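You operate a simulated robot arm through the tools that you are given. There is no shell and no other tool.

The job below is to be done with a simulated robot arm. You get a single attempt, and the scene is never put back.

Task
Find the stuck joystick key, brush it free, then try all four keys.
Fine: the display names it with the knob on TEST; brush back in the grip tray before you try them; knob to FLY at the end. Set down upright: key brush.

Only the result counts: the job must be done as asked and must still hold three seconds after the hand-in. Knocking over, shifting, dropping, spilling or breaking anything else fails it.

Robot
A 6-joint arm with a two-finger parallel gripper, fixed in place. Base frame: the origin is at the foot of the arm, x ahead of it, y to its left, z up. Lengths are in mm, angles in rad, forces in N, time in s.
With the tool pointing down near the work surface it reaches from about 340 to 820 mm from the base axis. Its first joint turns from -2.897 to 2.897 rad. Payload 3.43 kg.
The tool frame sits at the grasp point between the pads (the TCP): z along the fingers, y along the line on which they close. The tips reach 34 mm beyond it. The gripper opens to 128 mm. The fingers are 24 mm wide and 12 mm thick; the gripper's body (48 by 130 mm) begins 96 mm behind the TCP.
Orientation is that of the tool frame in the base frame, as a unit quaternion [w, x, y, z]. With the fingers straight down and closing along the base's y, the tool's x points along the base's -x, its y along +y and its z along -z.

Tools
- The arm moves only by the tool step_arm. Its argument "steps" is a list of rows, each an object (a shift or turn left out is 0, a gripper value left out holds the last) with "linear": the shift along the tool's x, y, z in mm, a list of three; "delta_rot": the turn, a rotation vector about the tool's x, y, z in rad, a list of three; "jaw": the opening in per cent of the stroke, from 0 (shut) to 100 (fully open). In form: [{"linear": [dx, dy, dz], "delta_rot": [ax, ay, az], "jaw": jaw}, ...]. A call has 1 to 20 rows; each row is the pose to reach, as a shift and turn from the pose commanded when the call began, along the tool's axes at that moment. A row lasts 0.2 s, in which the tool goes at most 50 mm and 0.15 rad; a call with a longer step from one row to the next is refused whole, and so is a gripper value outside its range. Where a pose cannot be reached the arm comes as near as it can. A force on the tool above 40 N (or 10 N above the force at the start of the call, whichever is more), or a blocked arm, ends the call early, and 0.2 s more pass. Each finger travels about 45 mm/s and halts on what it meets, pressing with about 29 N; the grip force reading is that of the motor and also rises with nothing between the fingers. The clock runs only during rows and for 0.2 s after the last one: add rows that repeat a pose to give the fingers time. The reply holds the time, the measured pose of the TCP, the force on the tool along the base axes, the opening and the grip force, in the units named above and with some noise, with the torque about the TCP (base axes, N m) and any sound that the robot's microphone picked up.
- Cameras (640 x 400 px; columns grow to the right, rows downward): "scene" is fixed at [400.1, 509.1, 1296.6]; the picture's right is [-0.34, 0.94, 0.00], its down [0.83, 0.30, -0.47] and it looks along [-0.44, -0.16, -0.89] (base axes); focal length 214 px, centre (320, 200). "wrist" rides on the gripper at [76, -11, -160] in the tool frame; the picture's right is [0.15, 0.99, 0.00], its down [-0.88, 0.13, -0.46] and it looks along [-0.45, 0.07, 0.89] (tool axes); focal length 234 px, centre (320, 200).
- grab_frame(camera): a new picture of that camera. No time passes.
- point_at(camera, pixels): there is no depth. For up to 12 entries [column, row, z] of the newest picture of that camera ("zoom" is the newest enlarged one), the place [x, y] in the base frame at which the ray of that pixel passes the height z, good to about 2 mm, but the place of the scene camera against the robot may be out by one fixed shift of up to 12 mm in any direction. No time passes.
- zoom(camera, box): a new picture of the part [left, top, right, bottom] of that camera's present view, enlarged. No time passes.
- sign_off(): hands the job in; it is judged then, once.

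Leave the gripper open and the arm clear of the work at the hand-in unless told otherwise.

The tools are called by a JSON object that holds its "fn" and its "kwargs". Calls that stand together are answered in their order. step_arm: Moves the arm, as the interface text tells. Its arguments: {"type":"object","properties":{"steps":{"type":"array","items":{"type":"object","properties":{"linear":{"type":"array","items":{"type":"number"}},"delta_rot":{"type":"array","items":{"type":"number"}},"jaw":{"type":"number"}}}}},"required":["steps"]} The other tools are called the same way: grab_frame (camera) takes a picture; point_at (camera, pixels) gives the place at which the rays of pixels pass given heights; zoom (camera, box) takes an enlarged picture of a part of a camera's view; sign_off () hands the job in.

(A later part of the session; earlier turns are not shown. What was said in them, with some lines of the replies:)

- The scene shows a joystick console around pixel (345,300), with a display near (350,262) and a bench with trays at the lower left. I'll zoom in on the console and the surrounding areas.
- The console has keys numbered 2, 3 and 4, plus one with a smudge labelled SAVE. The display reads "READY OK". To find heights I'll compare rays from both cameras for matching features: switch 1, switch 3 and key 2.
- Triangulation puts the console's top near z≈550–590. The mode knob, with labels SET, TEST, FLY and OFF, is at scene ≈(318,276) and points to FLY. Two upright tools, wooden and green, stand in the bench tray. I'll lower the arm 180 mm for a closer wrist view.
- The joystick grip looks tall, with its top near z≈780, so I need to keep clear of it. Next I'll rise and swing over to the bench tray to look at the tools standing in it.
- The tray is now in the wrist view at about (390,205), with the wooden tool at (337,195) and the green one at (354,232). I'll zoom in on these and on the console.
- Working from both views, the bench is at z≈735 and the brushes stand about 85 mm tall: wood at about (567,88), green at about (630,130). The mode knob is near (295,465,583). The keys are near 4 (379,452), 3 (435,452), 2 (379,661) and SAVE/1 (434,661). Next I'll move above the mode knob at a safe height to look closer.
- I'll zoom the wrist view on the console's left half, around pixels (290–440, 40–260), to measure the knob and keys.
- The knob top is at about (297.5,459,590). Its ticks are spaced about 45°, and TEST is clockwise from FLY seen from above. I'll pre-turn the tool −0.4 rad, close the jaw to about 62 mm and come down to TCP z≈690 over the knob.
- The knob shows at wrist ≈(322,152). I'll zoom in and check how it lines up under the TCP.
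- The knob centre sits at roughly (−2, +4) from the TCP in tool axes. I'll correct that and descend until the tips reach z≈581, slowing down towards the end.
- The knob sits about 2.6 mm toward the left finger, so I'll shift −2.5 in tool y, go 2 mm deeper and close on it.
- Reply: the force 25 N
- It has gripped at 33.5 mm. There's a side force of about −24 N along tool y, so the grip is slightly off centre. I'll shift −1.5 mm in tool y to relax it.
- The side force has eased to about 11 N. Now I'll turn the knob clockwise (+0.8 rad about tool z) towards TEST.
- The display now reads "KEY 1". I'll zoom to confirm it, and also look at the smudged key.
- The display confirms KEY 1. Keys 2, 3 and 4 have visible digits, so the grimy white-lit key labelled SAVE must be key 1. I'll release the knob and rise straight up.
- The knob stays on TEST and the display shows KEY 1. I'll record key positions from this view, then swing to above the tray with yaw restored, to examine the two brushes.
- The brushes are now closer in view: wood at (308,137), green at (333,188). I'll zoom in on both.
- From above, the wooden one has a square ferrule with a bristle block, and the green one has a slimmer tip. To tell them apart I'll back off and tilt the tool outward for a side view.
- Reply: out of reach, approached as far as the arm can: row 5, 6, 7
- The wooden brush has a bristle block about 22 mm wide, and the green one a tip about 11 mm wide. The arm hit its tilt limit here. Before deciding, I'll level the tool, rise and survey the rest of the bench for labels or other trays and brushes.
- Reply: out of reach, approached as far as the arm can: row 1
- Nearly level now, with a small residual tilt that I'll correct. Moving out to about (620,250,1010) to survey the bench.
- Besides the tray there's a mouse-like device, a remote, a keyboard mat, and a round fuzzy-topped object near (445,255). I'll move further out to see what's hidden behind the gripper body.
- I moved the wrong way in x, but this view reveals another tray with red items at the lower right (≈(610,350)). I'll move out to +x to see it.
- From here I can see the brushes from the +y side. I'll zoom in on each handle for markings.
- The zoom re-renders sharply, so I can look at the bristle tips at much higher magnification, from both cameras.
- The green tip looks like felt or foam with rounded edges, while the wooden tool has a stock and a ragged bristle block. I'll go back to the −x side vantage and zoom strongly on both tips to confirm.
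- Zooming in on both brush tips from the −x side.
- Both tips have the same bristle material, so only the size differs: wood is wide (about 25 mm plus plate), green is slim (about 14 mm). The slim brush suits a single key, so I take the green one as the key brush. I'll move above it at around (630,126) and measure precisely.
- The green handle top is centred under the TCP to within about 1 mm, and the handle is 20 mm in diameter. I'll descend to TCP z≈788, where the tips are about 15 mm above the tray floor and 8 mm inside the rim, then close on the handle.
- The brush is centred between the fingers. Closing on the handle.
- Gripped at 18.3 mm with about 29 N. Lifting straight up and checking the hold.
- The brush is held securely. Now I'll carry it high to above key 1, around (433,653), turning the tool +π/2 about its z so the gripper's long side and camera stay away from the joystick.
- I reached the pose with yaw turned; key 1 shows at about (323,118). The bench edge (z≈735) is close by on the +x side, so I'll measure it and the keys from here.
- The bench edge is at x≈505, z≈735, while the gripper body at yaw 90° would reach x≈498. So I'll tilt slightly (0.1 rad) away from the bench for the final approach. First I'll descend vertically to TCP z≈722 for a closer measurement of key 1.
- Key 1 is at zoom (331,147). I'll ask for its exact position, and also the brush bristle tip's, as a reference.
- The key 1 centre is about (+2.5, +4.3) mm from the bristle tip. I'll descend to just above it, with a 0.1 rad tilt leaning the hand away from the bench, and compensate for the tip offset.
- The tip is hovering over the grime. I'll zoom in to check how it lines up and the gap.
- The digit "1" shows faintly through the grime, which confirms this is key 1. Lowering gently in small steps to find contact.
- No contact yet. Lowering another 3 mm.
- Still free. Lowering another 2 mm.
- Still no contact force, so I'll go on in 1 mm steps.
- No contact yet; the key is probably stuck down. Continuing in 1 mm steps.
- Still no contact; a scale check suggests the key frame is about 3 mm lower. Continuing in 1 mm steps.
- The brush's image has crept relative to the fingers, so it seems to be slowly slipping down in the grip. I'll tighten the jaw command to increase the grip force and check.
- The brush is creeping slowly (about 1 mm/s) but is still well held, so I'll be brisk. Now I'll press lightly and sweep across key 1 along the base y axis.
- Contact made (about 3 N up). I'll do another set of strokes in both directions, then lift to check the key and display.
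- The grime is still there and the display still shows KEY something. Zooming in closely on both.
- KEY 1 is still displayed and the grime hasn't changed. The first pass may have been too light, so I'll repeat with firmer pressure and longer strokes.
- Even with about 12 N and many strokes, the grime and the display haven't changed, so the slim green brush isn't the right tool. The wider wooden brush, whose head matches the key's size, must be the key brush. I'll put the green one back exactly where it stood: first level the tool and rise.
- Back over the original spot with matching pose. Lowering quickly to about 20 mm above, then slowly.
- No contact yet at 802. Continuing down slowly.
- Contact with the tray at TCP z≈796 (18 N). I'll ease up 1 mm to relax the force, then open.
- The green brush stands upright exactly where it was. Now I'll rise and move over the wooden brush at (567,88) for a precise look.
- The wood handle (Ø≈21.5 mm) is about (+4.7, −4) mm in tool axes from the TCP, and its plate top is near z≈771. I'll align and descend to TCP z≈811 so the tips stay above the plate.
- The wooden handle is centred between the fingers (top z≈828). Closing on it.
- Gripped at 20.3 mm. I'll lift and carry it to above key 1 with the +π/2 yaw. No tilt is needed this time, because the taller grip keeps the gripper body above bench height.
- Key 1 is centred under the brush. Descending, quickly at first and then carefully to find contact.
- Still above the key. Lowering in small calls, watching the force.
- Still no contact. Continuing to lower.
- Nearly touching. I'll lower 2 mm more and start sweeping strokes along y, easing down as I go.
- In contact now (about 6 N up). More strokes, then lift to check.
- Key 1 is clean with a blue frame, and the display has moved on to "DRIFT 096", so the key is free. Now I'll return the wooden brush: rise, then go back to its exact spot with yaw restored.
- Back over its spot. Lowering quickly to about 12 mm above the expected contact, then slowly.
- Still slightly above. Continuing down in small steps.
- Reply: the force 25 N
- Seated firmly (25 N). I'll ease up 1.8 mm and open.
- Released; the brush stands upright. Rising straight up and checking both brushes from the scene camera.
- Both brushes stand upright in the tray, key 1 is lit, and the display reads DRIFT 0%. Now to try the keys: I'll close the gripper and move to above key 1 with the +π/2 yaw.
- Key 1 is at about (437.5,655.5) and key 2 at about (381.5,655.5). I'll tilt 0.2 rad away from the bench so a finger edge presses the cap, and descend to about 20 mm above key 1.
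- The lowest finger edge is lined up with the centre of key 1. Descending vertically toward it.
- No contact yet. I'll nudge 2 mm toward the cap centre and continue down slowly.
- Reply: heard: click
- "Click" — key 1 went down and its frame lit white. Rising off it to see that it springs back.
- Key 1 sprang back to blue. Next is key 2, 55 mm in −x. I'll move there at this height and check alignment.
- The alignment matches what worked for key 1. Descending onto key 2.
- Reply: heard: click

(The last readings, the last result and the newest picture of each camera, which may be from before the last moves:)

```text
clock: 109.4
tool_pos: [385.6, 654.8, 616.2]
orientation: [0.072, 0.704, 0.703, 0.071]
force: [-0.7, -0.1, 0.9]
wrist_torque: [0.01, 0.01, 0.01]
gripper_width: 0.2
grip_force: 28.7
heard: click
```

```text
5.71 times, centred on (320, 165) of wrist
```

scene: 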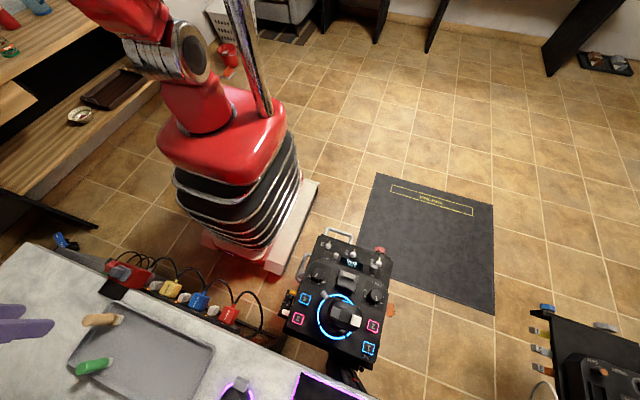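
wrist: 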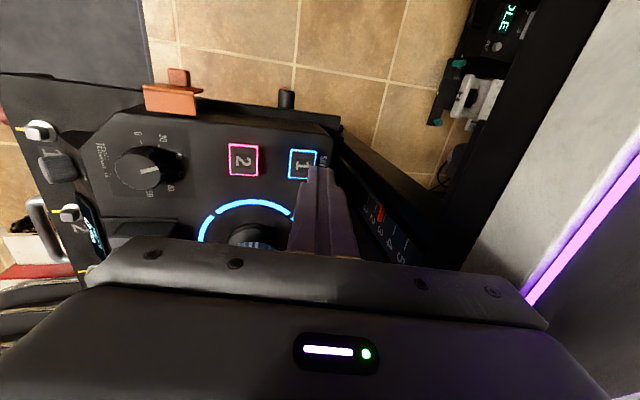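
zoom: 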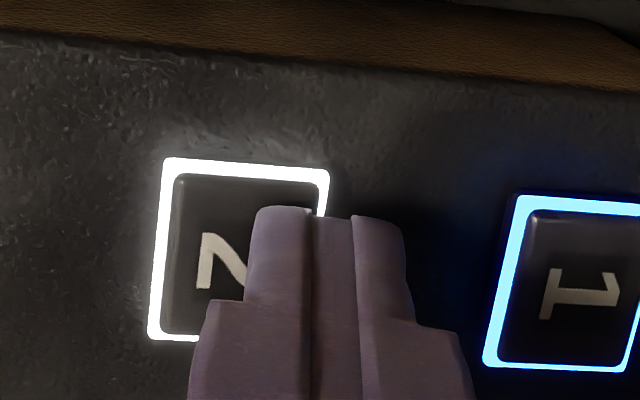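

"Click" — key 2 worked and lit white. Rising straight up and levelling the tool, clear of the joystick.

{"fn": "step_arm", "kwargs": {"steps": [{"linear": [0, 2, -9.8]}, {"linear": [0, 8, -39.2]}, {"linear": [0, 17, -83.3], "delta_rot": [0.1, 0, 0]}, {"linear": [0, 26, -127.4], "delta_rot": [0.2, 0, 0]}, {"linear": [0, 35, -171.5], "delta_rot": [0.2, 0, 0]}, {"linear": [0, 44, -215.6], "delta_rot": [0.2, 0, 0]}, {"linear": [0, 53, -259.7], "delta_rot": [0.2, 0, 0]}, {"linear": [0, 62, -303.8], "delta_rot": [0.2, 0, 0]}, {"linear": [0, 62, -303.8], "delta_rot": [0.2, 0, 0]}]}}

{"fn": "grab_frame", "kwargs": {"camera": "wrist"}}

{"fn": "zoom", "kwargs": {"camera": "wrist", "box": [150, 60, 400, 240]}}

```text
clock: 111.4
tool_pos: [386.6, 657.1, 926.5]
orientation: [0.001, 0.707, 0.707, 0.0]
force: [0.8, 0.1, -0.9]
wrist_torque: [0.02, -0.01, 0.01]
gripper_width: 0.0
grip_force: 29.0
```

```text
taken
```

wrist: 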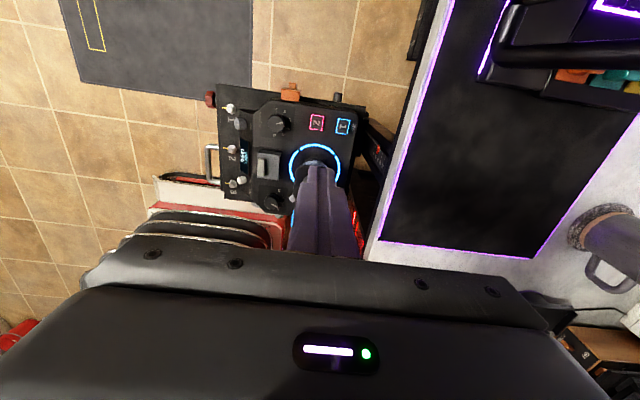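

```text
2.22 times, centred on (275, 150) of wrist
```

zoom: 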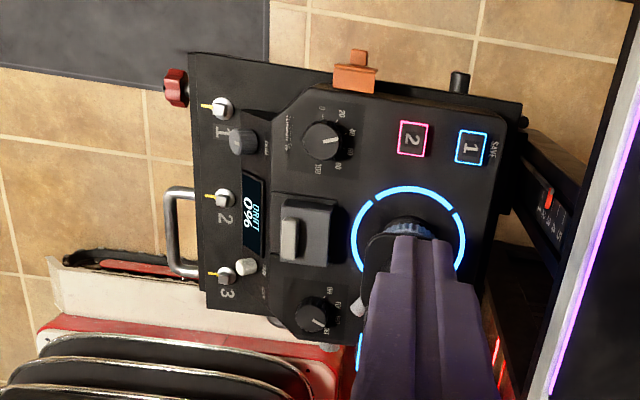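

Key 2 is back to pink. For keys 3 and 4 I'll go back to the default yaw and lean the hand toward −y, away from the joystick. First I'll swing over to above key 3 at about (435,448), staying high.

{"fn": "step_arm", "kwargs": {"steps": [{"linear": [-19, 4.5, -5], "delta_rot": [0, 0, -0.143]}, {"linear": [-38, 9, -10], "delta_rot": [0, 0, -0.286]}, {"linear": [-57, 13.6, -10], "delta_rot": [0, 0, -0.428]}, {"linear": [-75, 18, -10], "delta_rot": [0, 0, -0.571]}, {"linear": [-94, 22.7, -10], "delta_rot": [0, 0, -0.714]}, {"linear": [-113, 27, -10], "delta_rot": [0, 0, -0.857]}, {"linear": [-132, 32, -10], "delta_rot": [0, 0, -1.0]}, {"linear": [-151, 36, -10], "delta_rot": [0, 0, -1.142]}, {"linear": [-170, 41, -10], "delta_rot": [0, 0, -1.285]}, {"linear": [-189, 45, -10], "delta_rot": [0, 0, -1.428]}, {"linear": [-207.5, 50, -10], "delta_rot": [0, 0, -1.5708]}, {"linear": [-207.5, 50, -10], "delta_rot": [0, 0, -1.5708]}]}}

{"fn": "grab_frame", "kwargs": {"camera": "wrist"}}

{"fn": "zoom", "kwargs": {"camera": "wrist", "box": [240, 60, 440, 220]}}

{"fn": "zoom", "kwargs": {"camera": "scene", "box": [280, 220, 420, 370]}}

```text
clock: 114.0
tool_pos: [434.9, 448.8, 936.2]
orientation: [0.001, 0.0, 1.0, -0.001]
force: [-0.3, 0.5, -0.3]
wrist_torque: [0.0, -0.01, 0.04]
gripper_width: 0.0
grip_force: 29.1
```

```text
taken
```

wrist: 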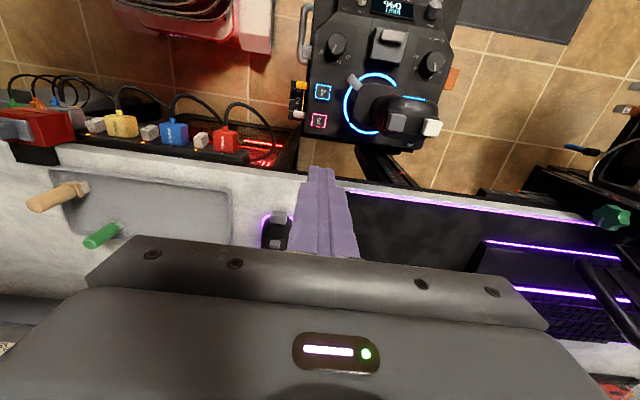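

```text
2.50 times, centred on (340, 140) of wrist
```

zoom: 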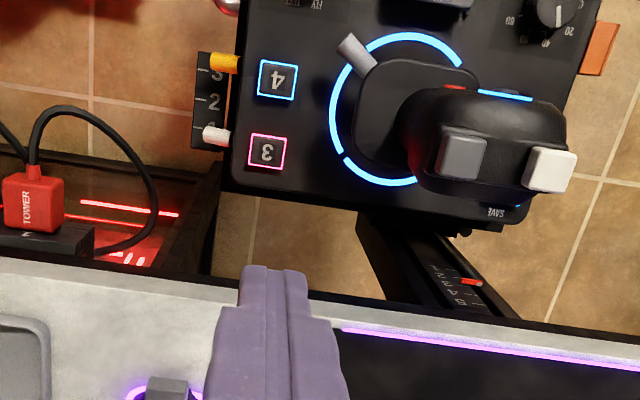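

```text
2.67 times, centred on (350, 295) of scene
```

zoom: 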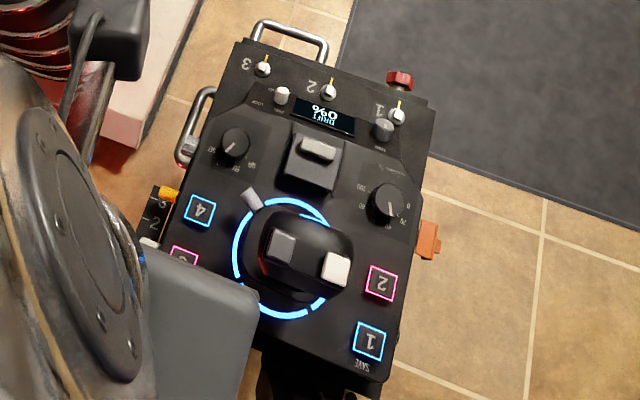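

Keys 3 and 4 are at about (433.5,448) and (378,447). I'll tilt 0.3 rad with the hand leaning to −y, clear of the joystick head at y≈505, then descend toward key 3.

{"fn": "step_arm", "kwargs": {"steps": [{"linear": [1.5, 1.4, 0], "delta_rot": [-0.15, 0, 0]}, {"linear": [1.5, 1.4, 20], "delta_rot": [-0.3, 0, 0]}, {"linear": [1.5, 1.4, 65], "delta_rot": [-0.3, 0, 0]}, {"linear": [1.5, 1.4, 110], "delta_rot": [-0.3, 0, 0]}, {"linear": [1.5, 1.4, 155], "delta_rot": [-0.3, 0, 0]}, {"linear": [1.5, 1.4, 200], "delta_rot": [-0.3, 0, 0]}, {"linear": [1.5, 1.4, 240], "delta_rot": [-0.3, 0, 0]}, {"linear": [1.5, 1.4, 265], "delta_rot": [-0.3, 0, 0]}, {"linear": [1.5, 1.4, 265], "delta_rot": [-0.3, 0, 0]}]}}

{"fn": "grab_frame", "kwargs": {"camera": "wrist"}}

{"fn": "zoom", "kwargs": {"camera": "wrist", "box": [240, 80, 400, 220]}}

{"fn": "zoom", "kwargs": {"camera": "scene", "box": [230, 240, 390, 370]}}

```text
clock: 116.0
tool_pos: [432.5, 449.6, 669.6]
orientation: [0.001, 0.001, 0.989, 0.148]
force: [0.3, 1.0, 0.3]
wrist_torque: [-0.01, -0.01, -0.02]
gripper_width: 0.0
grip_force: 29.0
```

```text
taken
```

wrist: 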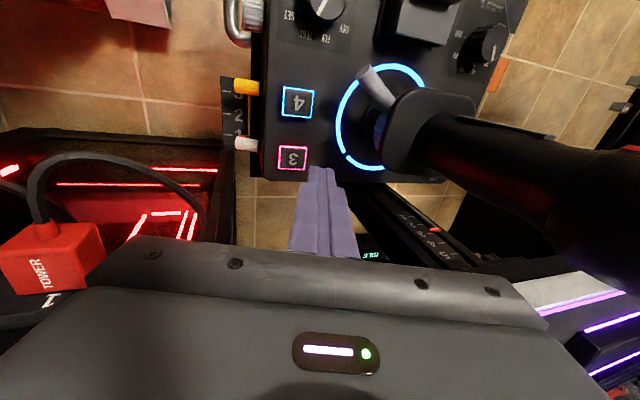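

```text
2.86 times, centred on (320, 150) of wrist
```

zoom: 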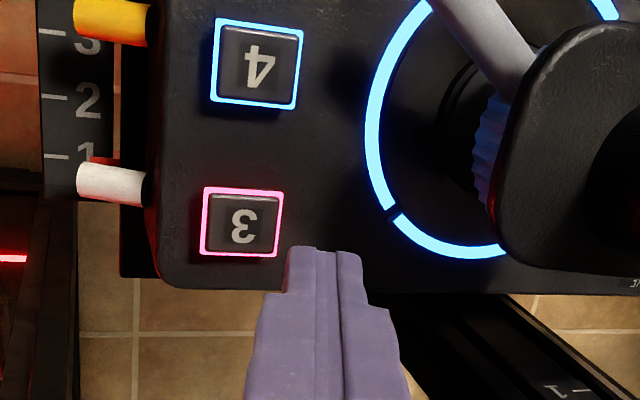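

```text
3.08 times, centred on (310, 305) of scene
```

zoom: 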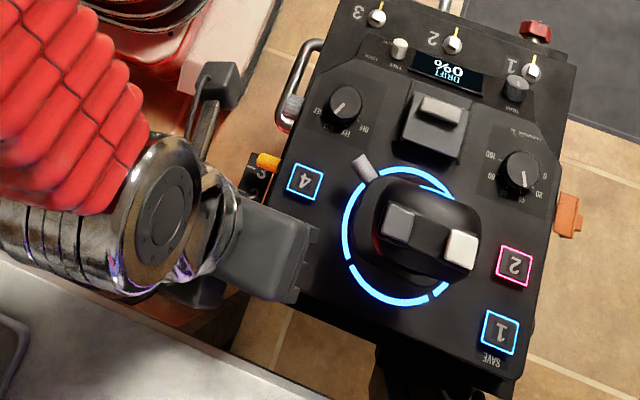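

Key 3 lies within 1–2 mm of the contact edge. With that small correction I'll descend vertically and press key 3.

{"fn": "step_arm", "kwargs": {"steps": [{"linear": [-1.3, -6.9, 19.1]}, {"linear": [-1.3, -11.3, 33.4]}, {"linear": [-1.3, -14.3, 43]}, {"linear": [-1.3, -15.5, 46.8]}, {"linear": [-1.3, -15.5, 46.8]}]}}

{"fn": "zoom", "kwargs": {"camera": "wrist", "box": [260, 120, 380, 200]}}

```text
clock: 117.2
tool_pos: [435.3, 447.8, 620.7]
orientation: [0.001, 0.001, 0.989, 0.148]
force: [-0.4, 0.8, -0.6]
wrist_torque: [0.03, -0.01, 0.01]
gripper_width: 0.2
grip_force: 29.1
```

```text
5.00 times, centred on (320, 160) of wrist
```

zoom: 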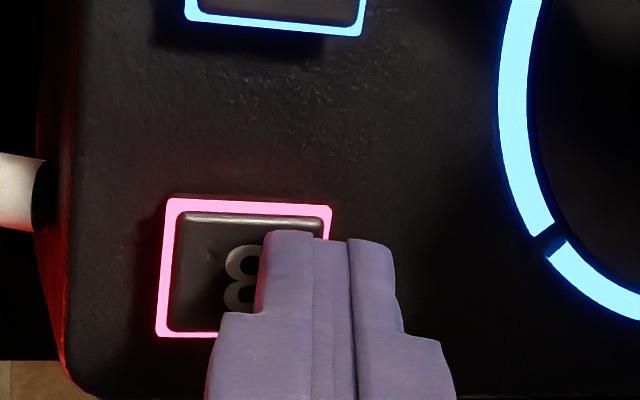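

It's lined up just above key 3. I'll nudge 2 mm toward the cap centre and press down.

{"fn": "step_arm", "kwargs": {"steps": [{"linear": [0, -2.3, 1]}, {"linear": [0, -2.7, 2.4]}, {"linear": [0, -3.2, 3.9]}, {"linear": [0, -3.6, 5.2]}, {"linear": [0, -3.6, 5.2]}]}}

{"fn": "zoom", "kwargs": {"camera": "wrist", "box": [260, 120, 380, 200]}}

```text
clock: 118.4
tool_pos: [435.2, 447.1, 614.9]
orientation: [0.002, 0.001, 0.989, 0.15]
force: [0.1, 0.5, 1.0]
wrist_torque: [-0.01, 0.01, 0.0]
gripper_width: 0.0
grip_force: 28.3
heard: click
```

```text
5.00 times, centred on (320, 160) of wrist
```

zoom: 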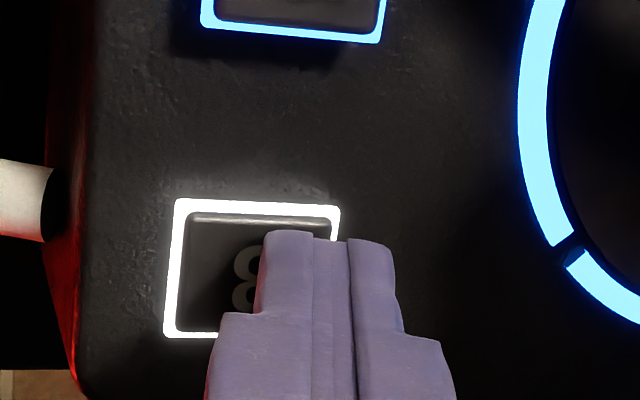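

"Click" — key 3 worked. Lifting and moving 56 mm in −x to key 4.

{"fn": "step_arm", "kwargs": {"steps": [{"linear": [0, 3, -9.6]}, {"linear": [0, 10.3, -33.4]}, {"linear": [28, 10.3, -33.4]}, {"linear": [56.5, 10.3, -33.4]}, {"linear": [56.5, 10.3, -33.4]}]}}

{"fn": "grab_frame", "kwargs": {"camera": "wrist"}}

{"fn": "zoom", "kwargs": {"camera": "wrist", "box": [240, 100, 400, 220]}}

```text
clock: 119.6
tool_pos: [379.6, 446.8, 650.5]
orientation: [0.001, 0.001, 0.989, 0.149]
force: [-0.5, 0.0, -0.8]
wrist_torque: [-0.02, 0.0, -0.01]
gripper_width: 0.3
grip_force: 29.3
```

```text
taken
```

wrist: 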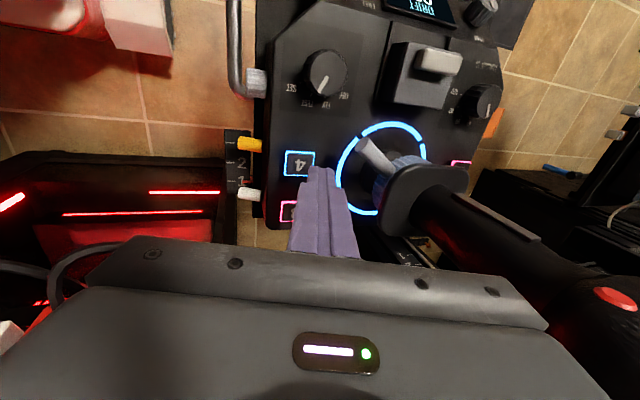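

```text
3.33 times, centred on (320, 160) of wrist
```

zoom: 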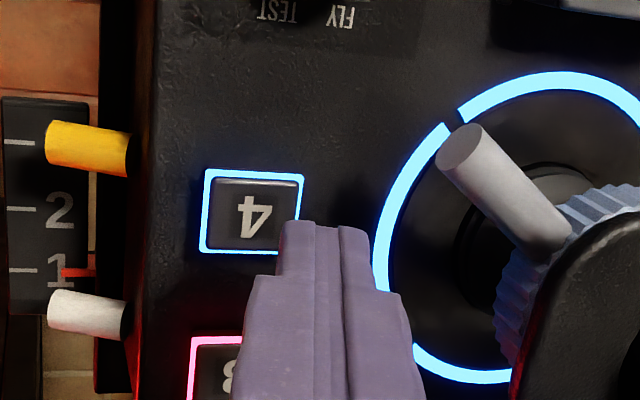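

Key 4 is centred under the contact edge. Pressing down.

{"fn": "step_arm", "kwargs": {"steps": [{"linear": [0, -3, 9.6]}, {"linear": [0, -6, 19.1]}, {"linear": [0, -8, 25.8]}, {"linear": [0, -9.2, 29.6]}, {"linear": [0, -10.3, 33.4]}, {"linear": [0, -10.3, 33.4]}]}}

{"fn": "zoom", "kwargs": {"camera": "wrist", "box": [240, 120, 400, 220]}}

```text
clock: 121.0
tool_pos: [378.9, 446.7, 615.4]
orientation: [0.001, 0.0, 0.989, 0.149]
force: [0.6, 0.1, 1.7]
wrist_torque: [0.0, 0.01, 0.01]
gripper_width: 0.1
grip_force: 29.0
heard: click
```

```text
4.00 times, centred on (320, 170) of wrist
```

zoom: 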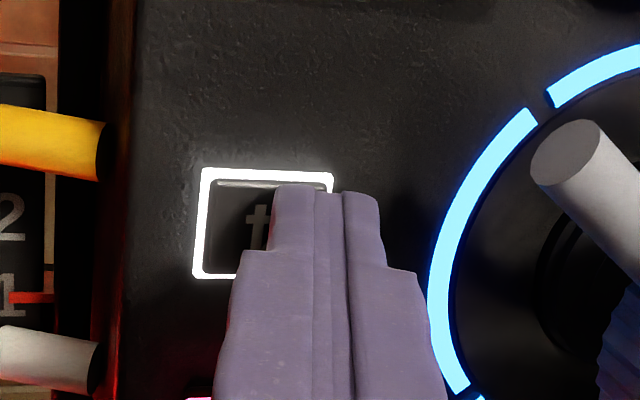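

"Click" — key 4 worked, so all four keys have been tried. Next is the knob: I'll rise, move over to above it, level the tool and open the jaw to about 61 mm.

{"fn": "step_arm", "kwargs": {"steps": [{"linear": [0, 3, -9.6]}, {"linear": [0, 14, -45]}, {"linear": [0, 27, -87]}, {"linear": [40, 33, -87], "jaw": 48}, {"linear": [81, 38.5, -84], "jaw": 48}, {"linear": [81, 38.5, -84], "delta_rot": [0.15, 0, 0], "jaw": 48}, {"linear": [81, 38.5, -84], "delta_rot": [0.3, 0, 0], "jaw": 48}, {"linear": [81, 38.5, -84], "delta_rot": [0.3, 0, 0], "jaw": 48}]}}

{"fn": "grab_frame", "kwargs": {"camera": "wrist"}}

{"fn": "zoom", "kwargs": {"camera": "wrist", "box": [240, 60, 400, 200]}}

{"fn": "zoom", "kwargs": {"camera": "scene", "box": [280, 220, 420, 370]}}

```text
clock: 122.8
tool_pos: [296.9, 459.8, 706.4]
orientation: [0.001, 0.002, 1.0, 0.0]
force: [0.0, 0.4, 0.7]
wrist_torque: [-0.03, 0.0, 0.01]
gripper_width: 61.4
grip_force: 0.1
```

```text
taken
```

wrist: 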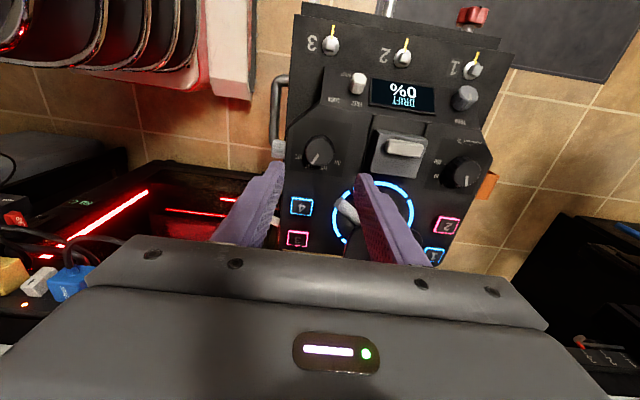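

```text
2.86 times, centred on (320, 130) of wrist
```

zoom: 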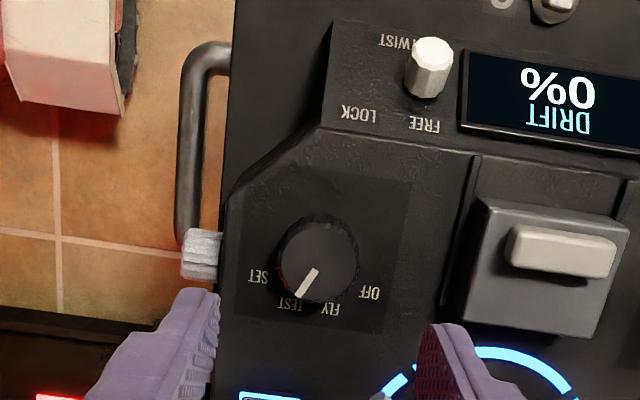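

```text
2.67 times, centred on (350, 295) of scene
```

zoom: 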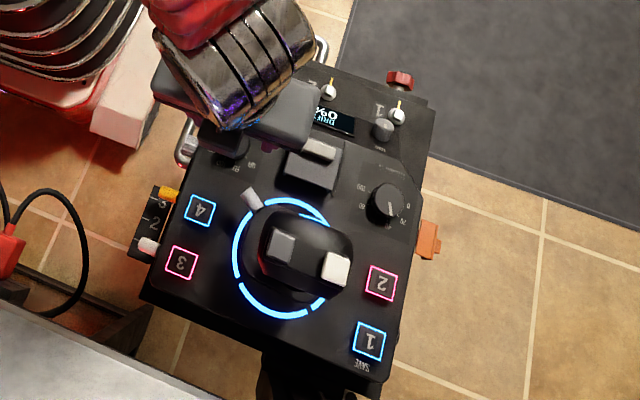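

The knob points to TEST, all keys have sprung back, and the display reads DRIFT 0%. I'll pre-turn the tool +0.39 rad and descend to just above the knob to check centring.

{"fn": "step_arm", "kwargs": {"steps": [{"linear": [0, 0, 20], "delta_rot": [0, 0, 0.13]}, {"linear": [0, 0, 40], "delta_rot": [0, 0, 0.26]}, {"linear": [0, 0, 60], "delta_rot": [0, 0, 0.39]}, {"linear": [0, 0, 72], "delta_rot": [0, 0, 0.39]}, {"linear": [0, 0, 72], "delta_rot": [0, 0, 0.39]}]}}

{"fn": "grab_frame", "kwargs": {"camera": "wrist"}}

{"fn": "zoom", "kwargs": {"camera": "wrist", "box": [250, 110, 390, 220]}}

```text
clock: 124.0
tool_pos: [297.9, 458.3, 635.4]
orientation: [0.001, 0.195, 0.981, 0.0]
force: [0.1, -0.4, 0.1]
wrist_torque: [-0.01, -0.02, -0.02]
gripper_width: 61.6
grip_force: 0.1
```

```text
taken
```

wrist: 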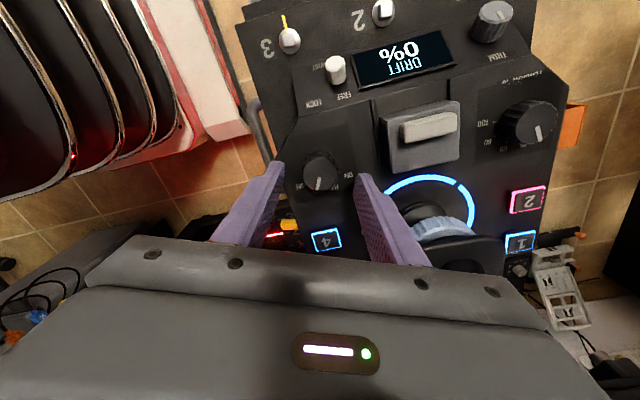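

```text
3.64 times, centred on (320, 165) of wrist
```

zoom: 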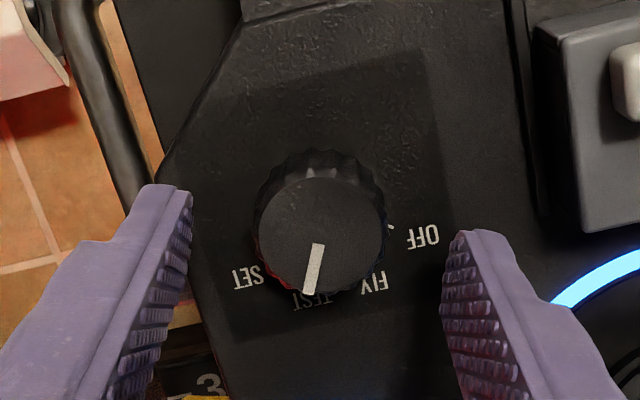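

The knob is symmetric between the fingers, but 2.5 mm off along tool x. I'll correct that, descend 20 mm and close on it.

{"fn": "step_arm", "kwargs": {"steps": [{"linear": [-2.5, 0, 8]}, {"linear": [-2.5, 0, 15]}, {"linear": [-2.5, 0, 20]}, {"linear": [-2.5, 0, 20], "jaw": 15}, {"linear": [-2.5, 0, 20], "jaw": 15}, {"linear": [-2.5, 0, 20], "jaw": 15}, {"linear": [-2.5, 0, 20], "jaw": 15}]}}

{"fn": "zoom", "kwargs": {"camera": "wrist", "box": [250, 110, 390, 220]}}

```text
clock: 125.6
tool_pos: [300.5, 459.0, 614.6]
orientation: [0.001, 0.195, 0.981, 0.0]
force: [2.0, 3.7, -7.3]
wrist_torque: [-0.16, 0.03, 0.0]
gripper_width: 33.8
grip_force: 45.0
```

```text
3.64 times, centred on (320, 165) of wrist
```

zoom: 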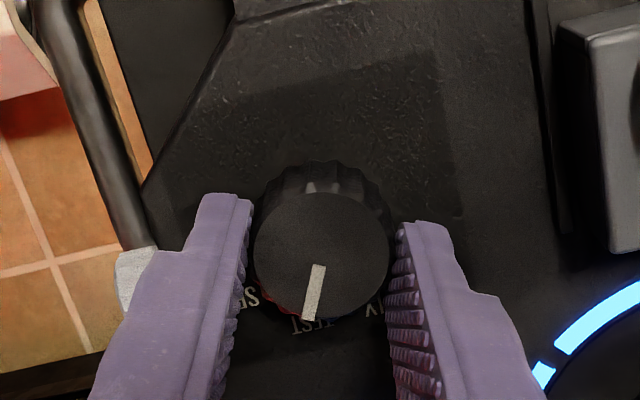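

Well-centred grip with small side forces. Turning back counter-clockwise by 0.78 rad to FLY.

{"fn": "step_arm", "kwargs": {"steps": [{"linear": [0, 0, 0], "delta_rot": [0, 0, -0.1]}, {"linear": [0, 0, 0], "delta_rot": [0, 0, -0.2]}, {"linear": [0, 0, 0], "delta_rot": [0, 0, -0.3]}, {"linear": [0, 0, 0], "delta_rot": [0, 0, -0.4]}, {"linear": [0, 0, 0], "delta_rot": [0, 0, -0.5]}, {"linear": [0, 0, 0], "delta_rot": [0, 0, -0.6]}, {"linear": [0, 0, 0], "delta_rot": [0, 0, -0.7]}, {"linear": [0, 0, 0], "delta_rot": [0, 0, -0.78]}, {"linear": [0, 0, 0], "delta_rot": [0, 0, -0.78]}]}}

{"fn": "grab_frame", "kwargs": {"camera": "wrist"}}

{"fn": "zoom", "kwargs": {"camera": "wrist", "box": [250, 90, 470, 220]}}

```text
clock: 127.6
tool_pos: [300.3, 458.8, 615.1]
orientation: [0.001, -0.194, 0.981, 0.001]
force: [1.6, 15.2, 1.0]
wrist_torque: [0.85, -0.03, -0.02]
gripper_width: 33.5
grip_force: 44.9
```

```text
taken
```

wrist: 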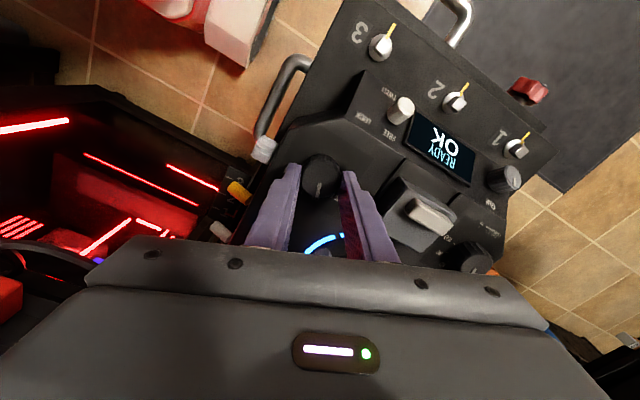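

```text
2.91 times, centred on (360, 155) of wrist
```

zoom: 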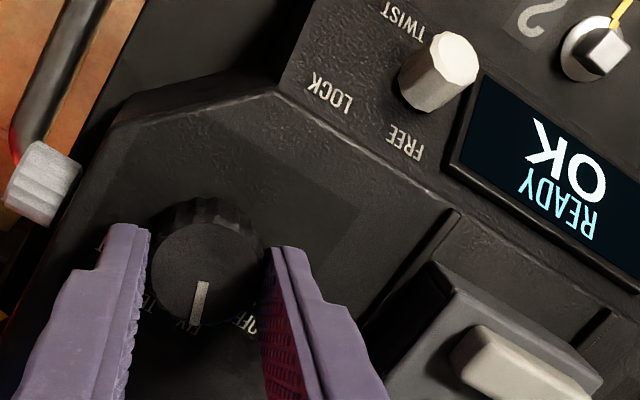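

The display reads READY OK with the pointer on FLY. I'll relax the side force slightly, open, and rise.

{"fn": "step_arm", "kwargs": {"steps": [{"linear": [0, 1.2, 0]}, {"linear": [0, 1.2, 0], "jaw": 30}, {"linear": [0, 1.2, 0], "jaw": 48}, {"linear": [0, 1.2, 0], "jaw": 48}, {"linear": [0, 1.2, 0], "jaw": 48}, {"linear": [0, 1.2, -10], "jaw": 48}, {"linear": [0, 1.2, -40], "jaw": 48}, {"linear": [0, 1.2, -85], "jaw": 48}, {"linear": [0, 1.2, -130], "jaw": 48}, {"linear": [0, 1.2, -175], "jaw": 60}, {"linear": [0, 1.2, -220], "jaw": 80}, {"linear": [0, 1.2, -260], "jaw": 100}, {"linear": [0, 1.2, -300], "jaw": 100}, {"linear": [0, 1.2, -300], "jaw": 100}]}}

{"fn": "grab_frame", "kwargs": {"camera": "wrist"}}

{"fn": "zoom", "kwargs": {"camera": "wrist", "box": [280, 60, 440, 200]}}

{"fn": "grab_frame", "kwargs": {"camera": "scene"}}

```text
clock: 130.6
tool_pos: [298.7, 460.8, 916.0]
orientation: [0.001, -0.193, 0.981, -0.001]
force: [0.0, 0.6, -0.2]
wrist_torque: [-0.02, 0.01, -0.01]
gripper_width: 128.0
grip_force: 0.0
```

```text
taken
```

wrist: 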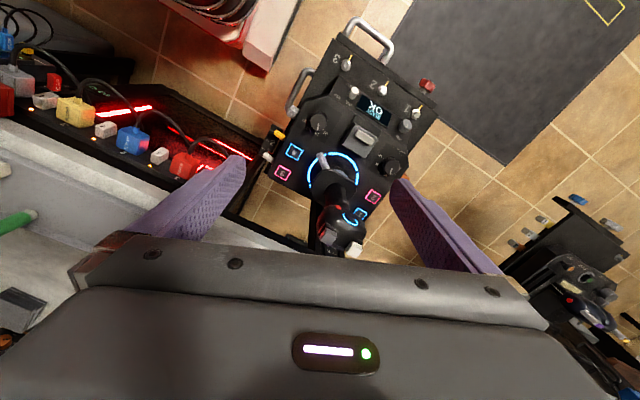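

```text
2.86 times, centred on (360, 130) of wrist
```

zoom: 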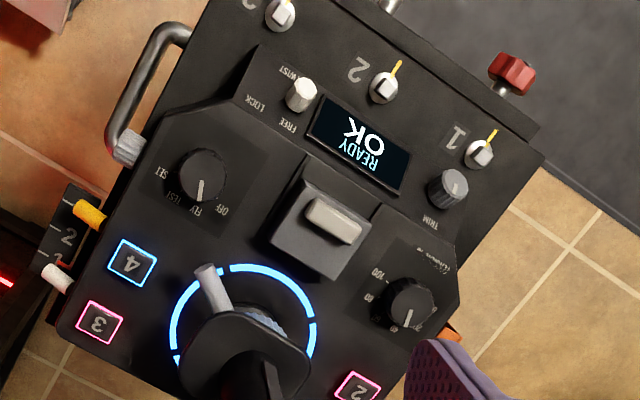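

```text
taken
```

scene: 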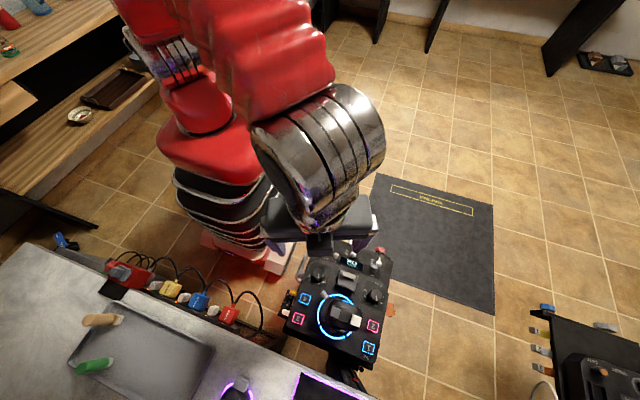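

The knob is on FLY, the display reads READY OK, and both brushes are upright in the tray. I'll move the arm up and away with the gripper open, then do a final check.

{"fn": "step_arm", "kwargs": {"steps": [{"linear": [20, 0, -40], "delta_rot": [0, 0, 0.1]}, {"linear": [50, 0, -75], "delta_rot": [0, 0, 0.2]}, {"linear": [85, 0, -100], "delta_rot": [0, 0, 0.3]}, {"linear": [110, 20, -112], "delta_rot": [0, 0, 0.39]}, {"linear": [110, 20, -112], "delta_rot": [0, 0, 0.39]}]}}

{"fn": "zoom", "kwargs": {"camera": "scene", "box": [270, 220, 414, 380]}}

{"fn": "zoom", "kwargs": {"camera": "scene", "box": [0, 220, 300, 400]}}

{"fn": "zoom", "kwargs": {"camera": "scene", "box": [60, 290, 160, 380]}}

{"fn": "grab_frame", "kwargs": {"camera": "wrist"}}

```text
clock: 131.8
tool_pos: [189.8, 436.9, 1026.4]
orientation: [0.001, 0.002, 1.0, -0.001]
force: [-0.3, 0.3, -0.2]
wrist_torque: [0.02, -0.03, 0.04]
gripper_width: 127.9
grip_force: 0.1
```

```text
2.50 times, centred on (342, 300) of scene
```

zoom: 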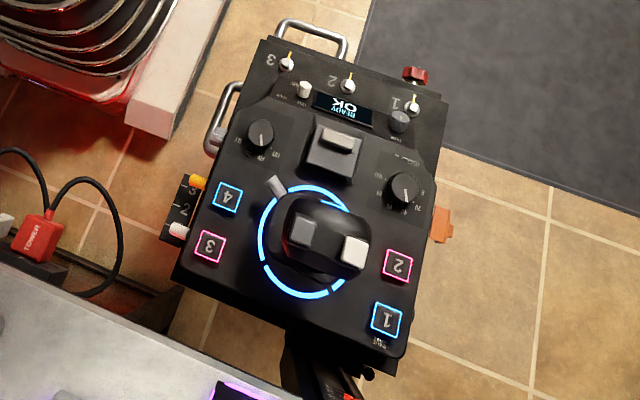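

```text
2.13 times, centred on (150, 310) of scene
```

zoom: 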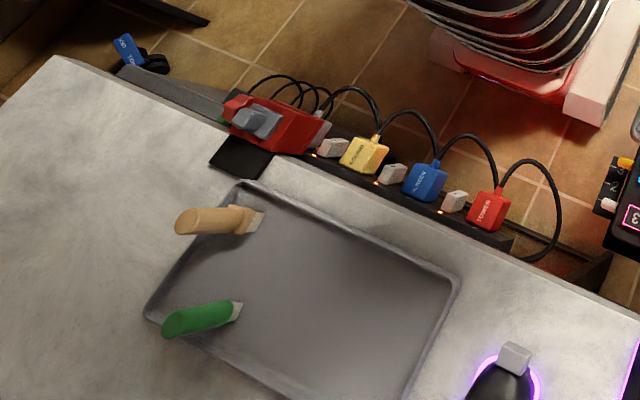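

```text
4.44 times, centred on (110, 335) of scene
```

zoom: 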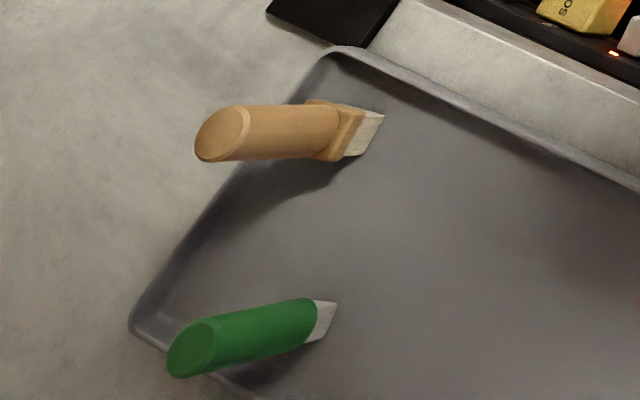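

```text
taken
```

wrist: 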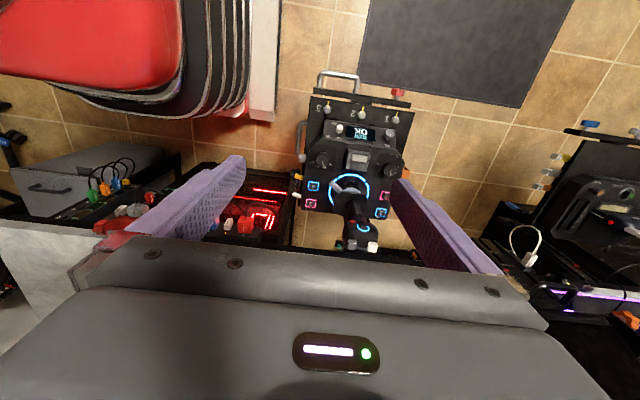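

Final state:
- **Display and knob:** READY OK, with the knob on FLY.
- **Keys:** all four are back up and lit.
- **Brushes:** the wooden key brush and the green brush both stand upright in the tray where they started.
- **Arm:** clear of the work with the gripper open.

I'm handing the job in.

{"fn": "sign_off", "kwargs": {}}

```text
The job is handed in.
```

The job is handed in. Key 1 was the stuck one; it's brushed free, and all four keys clicked and sprang back when I tried them.

- **Finding it:** with the knob on TEST, the display read KEY 1. That was the grimy key above the SAVE label.
- **Brushing:** I picked the green brush first and stroked key 1 with it, but nothing changed. I put it back where it stood and used the wooden brush, which cleaned the key and cleared KEY 1 from the display. I took the wooden one to be the key brush because only it worked; neither brush is labelled.
- **Order:** the wooden brush was back upright in the tray before I pressed keys 1, 2, 3 and 4. It stands where it started but may be turned a few degrees about its axis.
- **At the hand-in:** the knob is on FLY and the display reads READY OK. Both brushes stand upright in the tray, the gripper is open and the arm is clear.

The extra handling of the green brush is the main risk if moving anything else counts against the job. By the scene camera it is back in its original spot.
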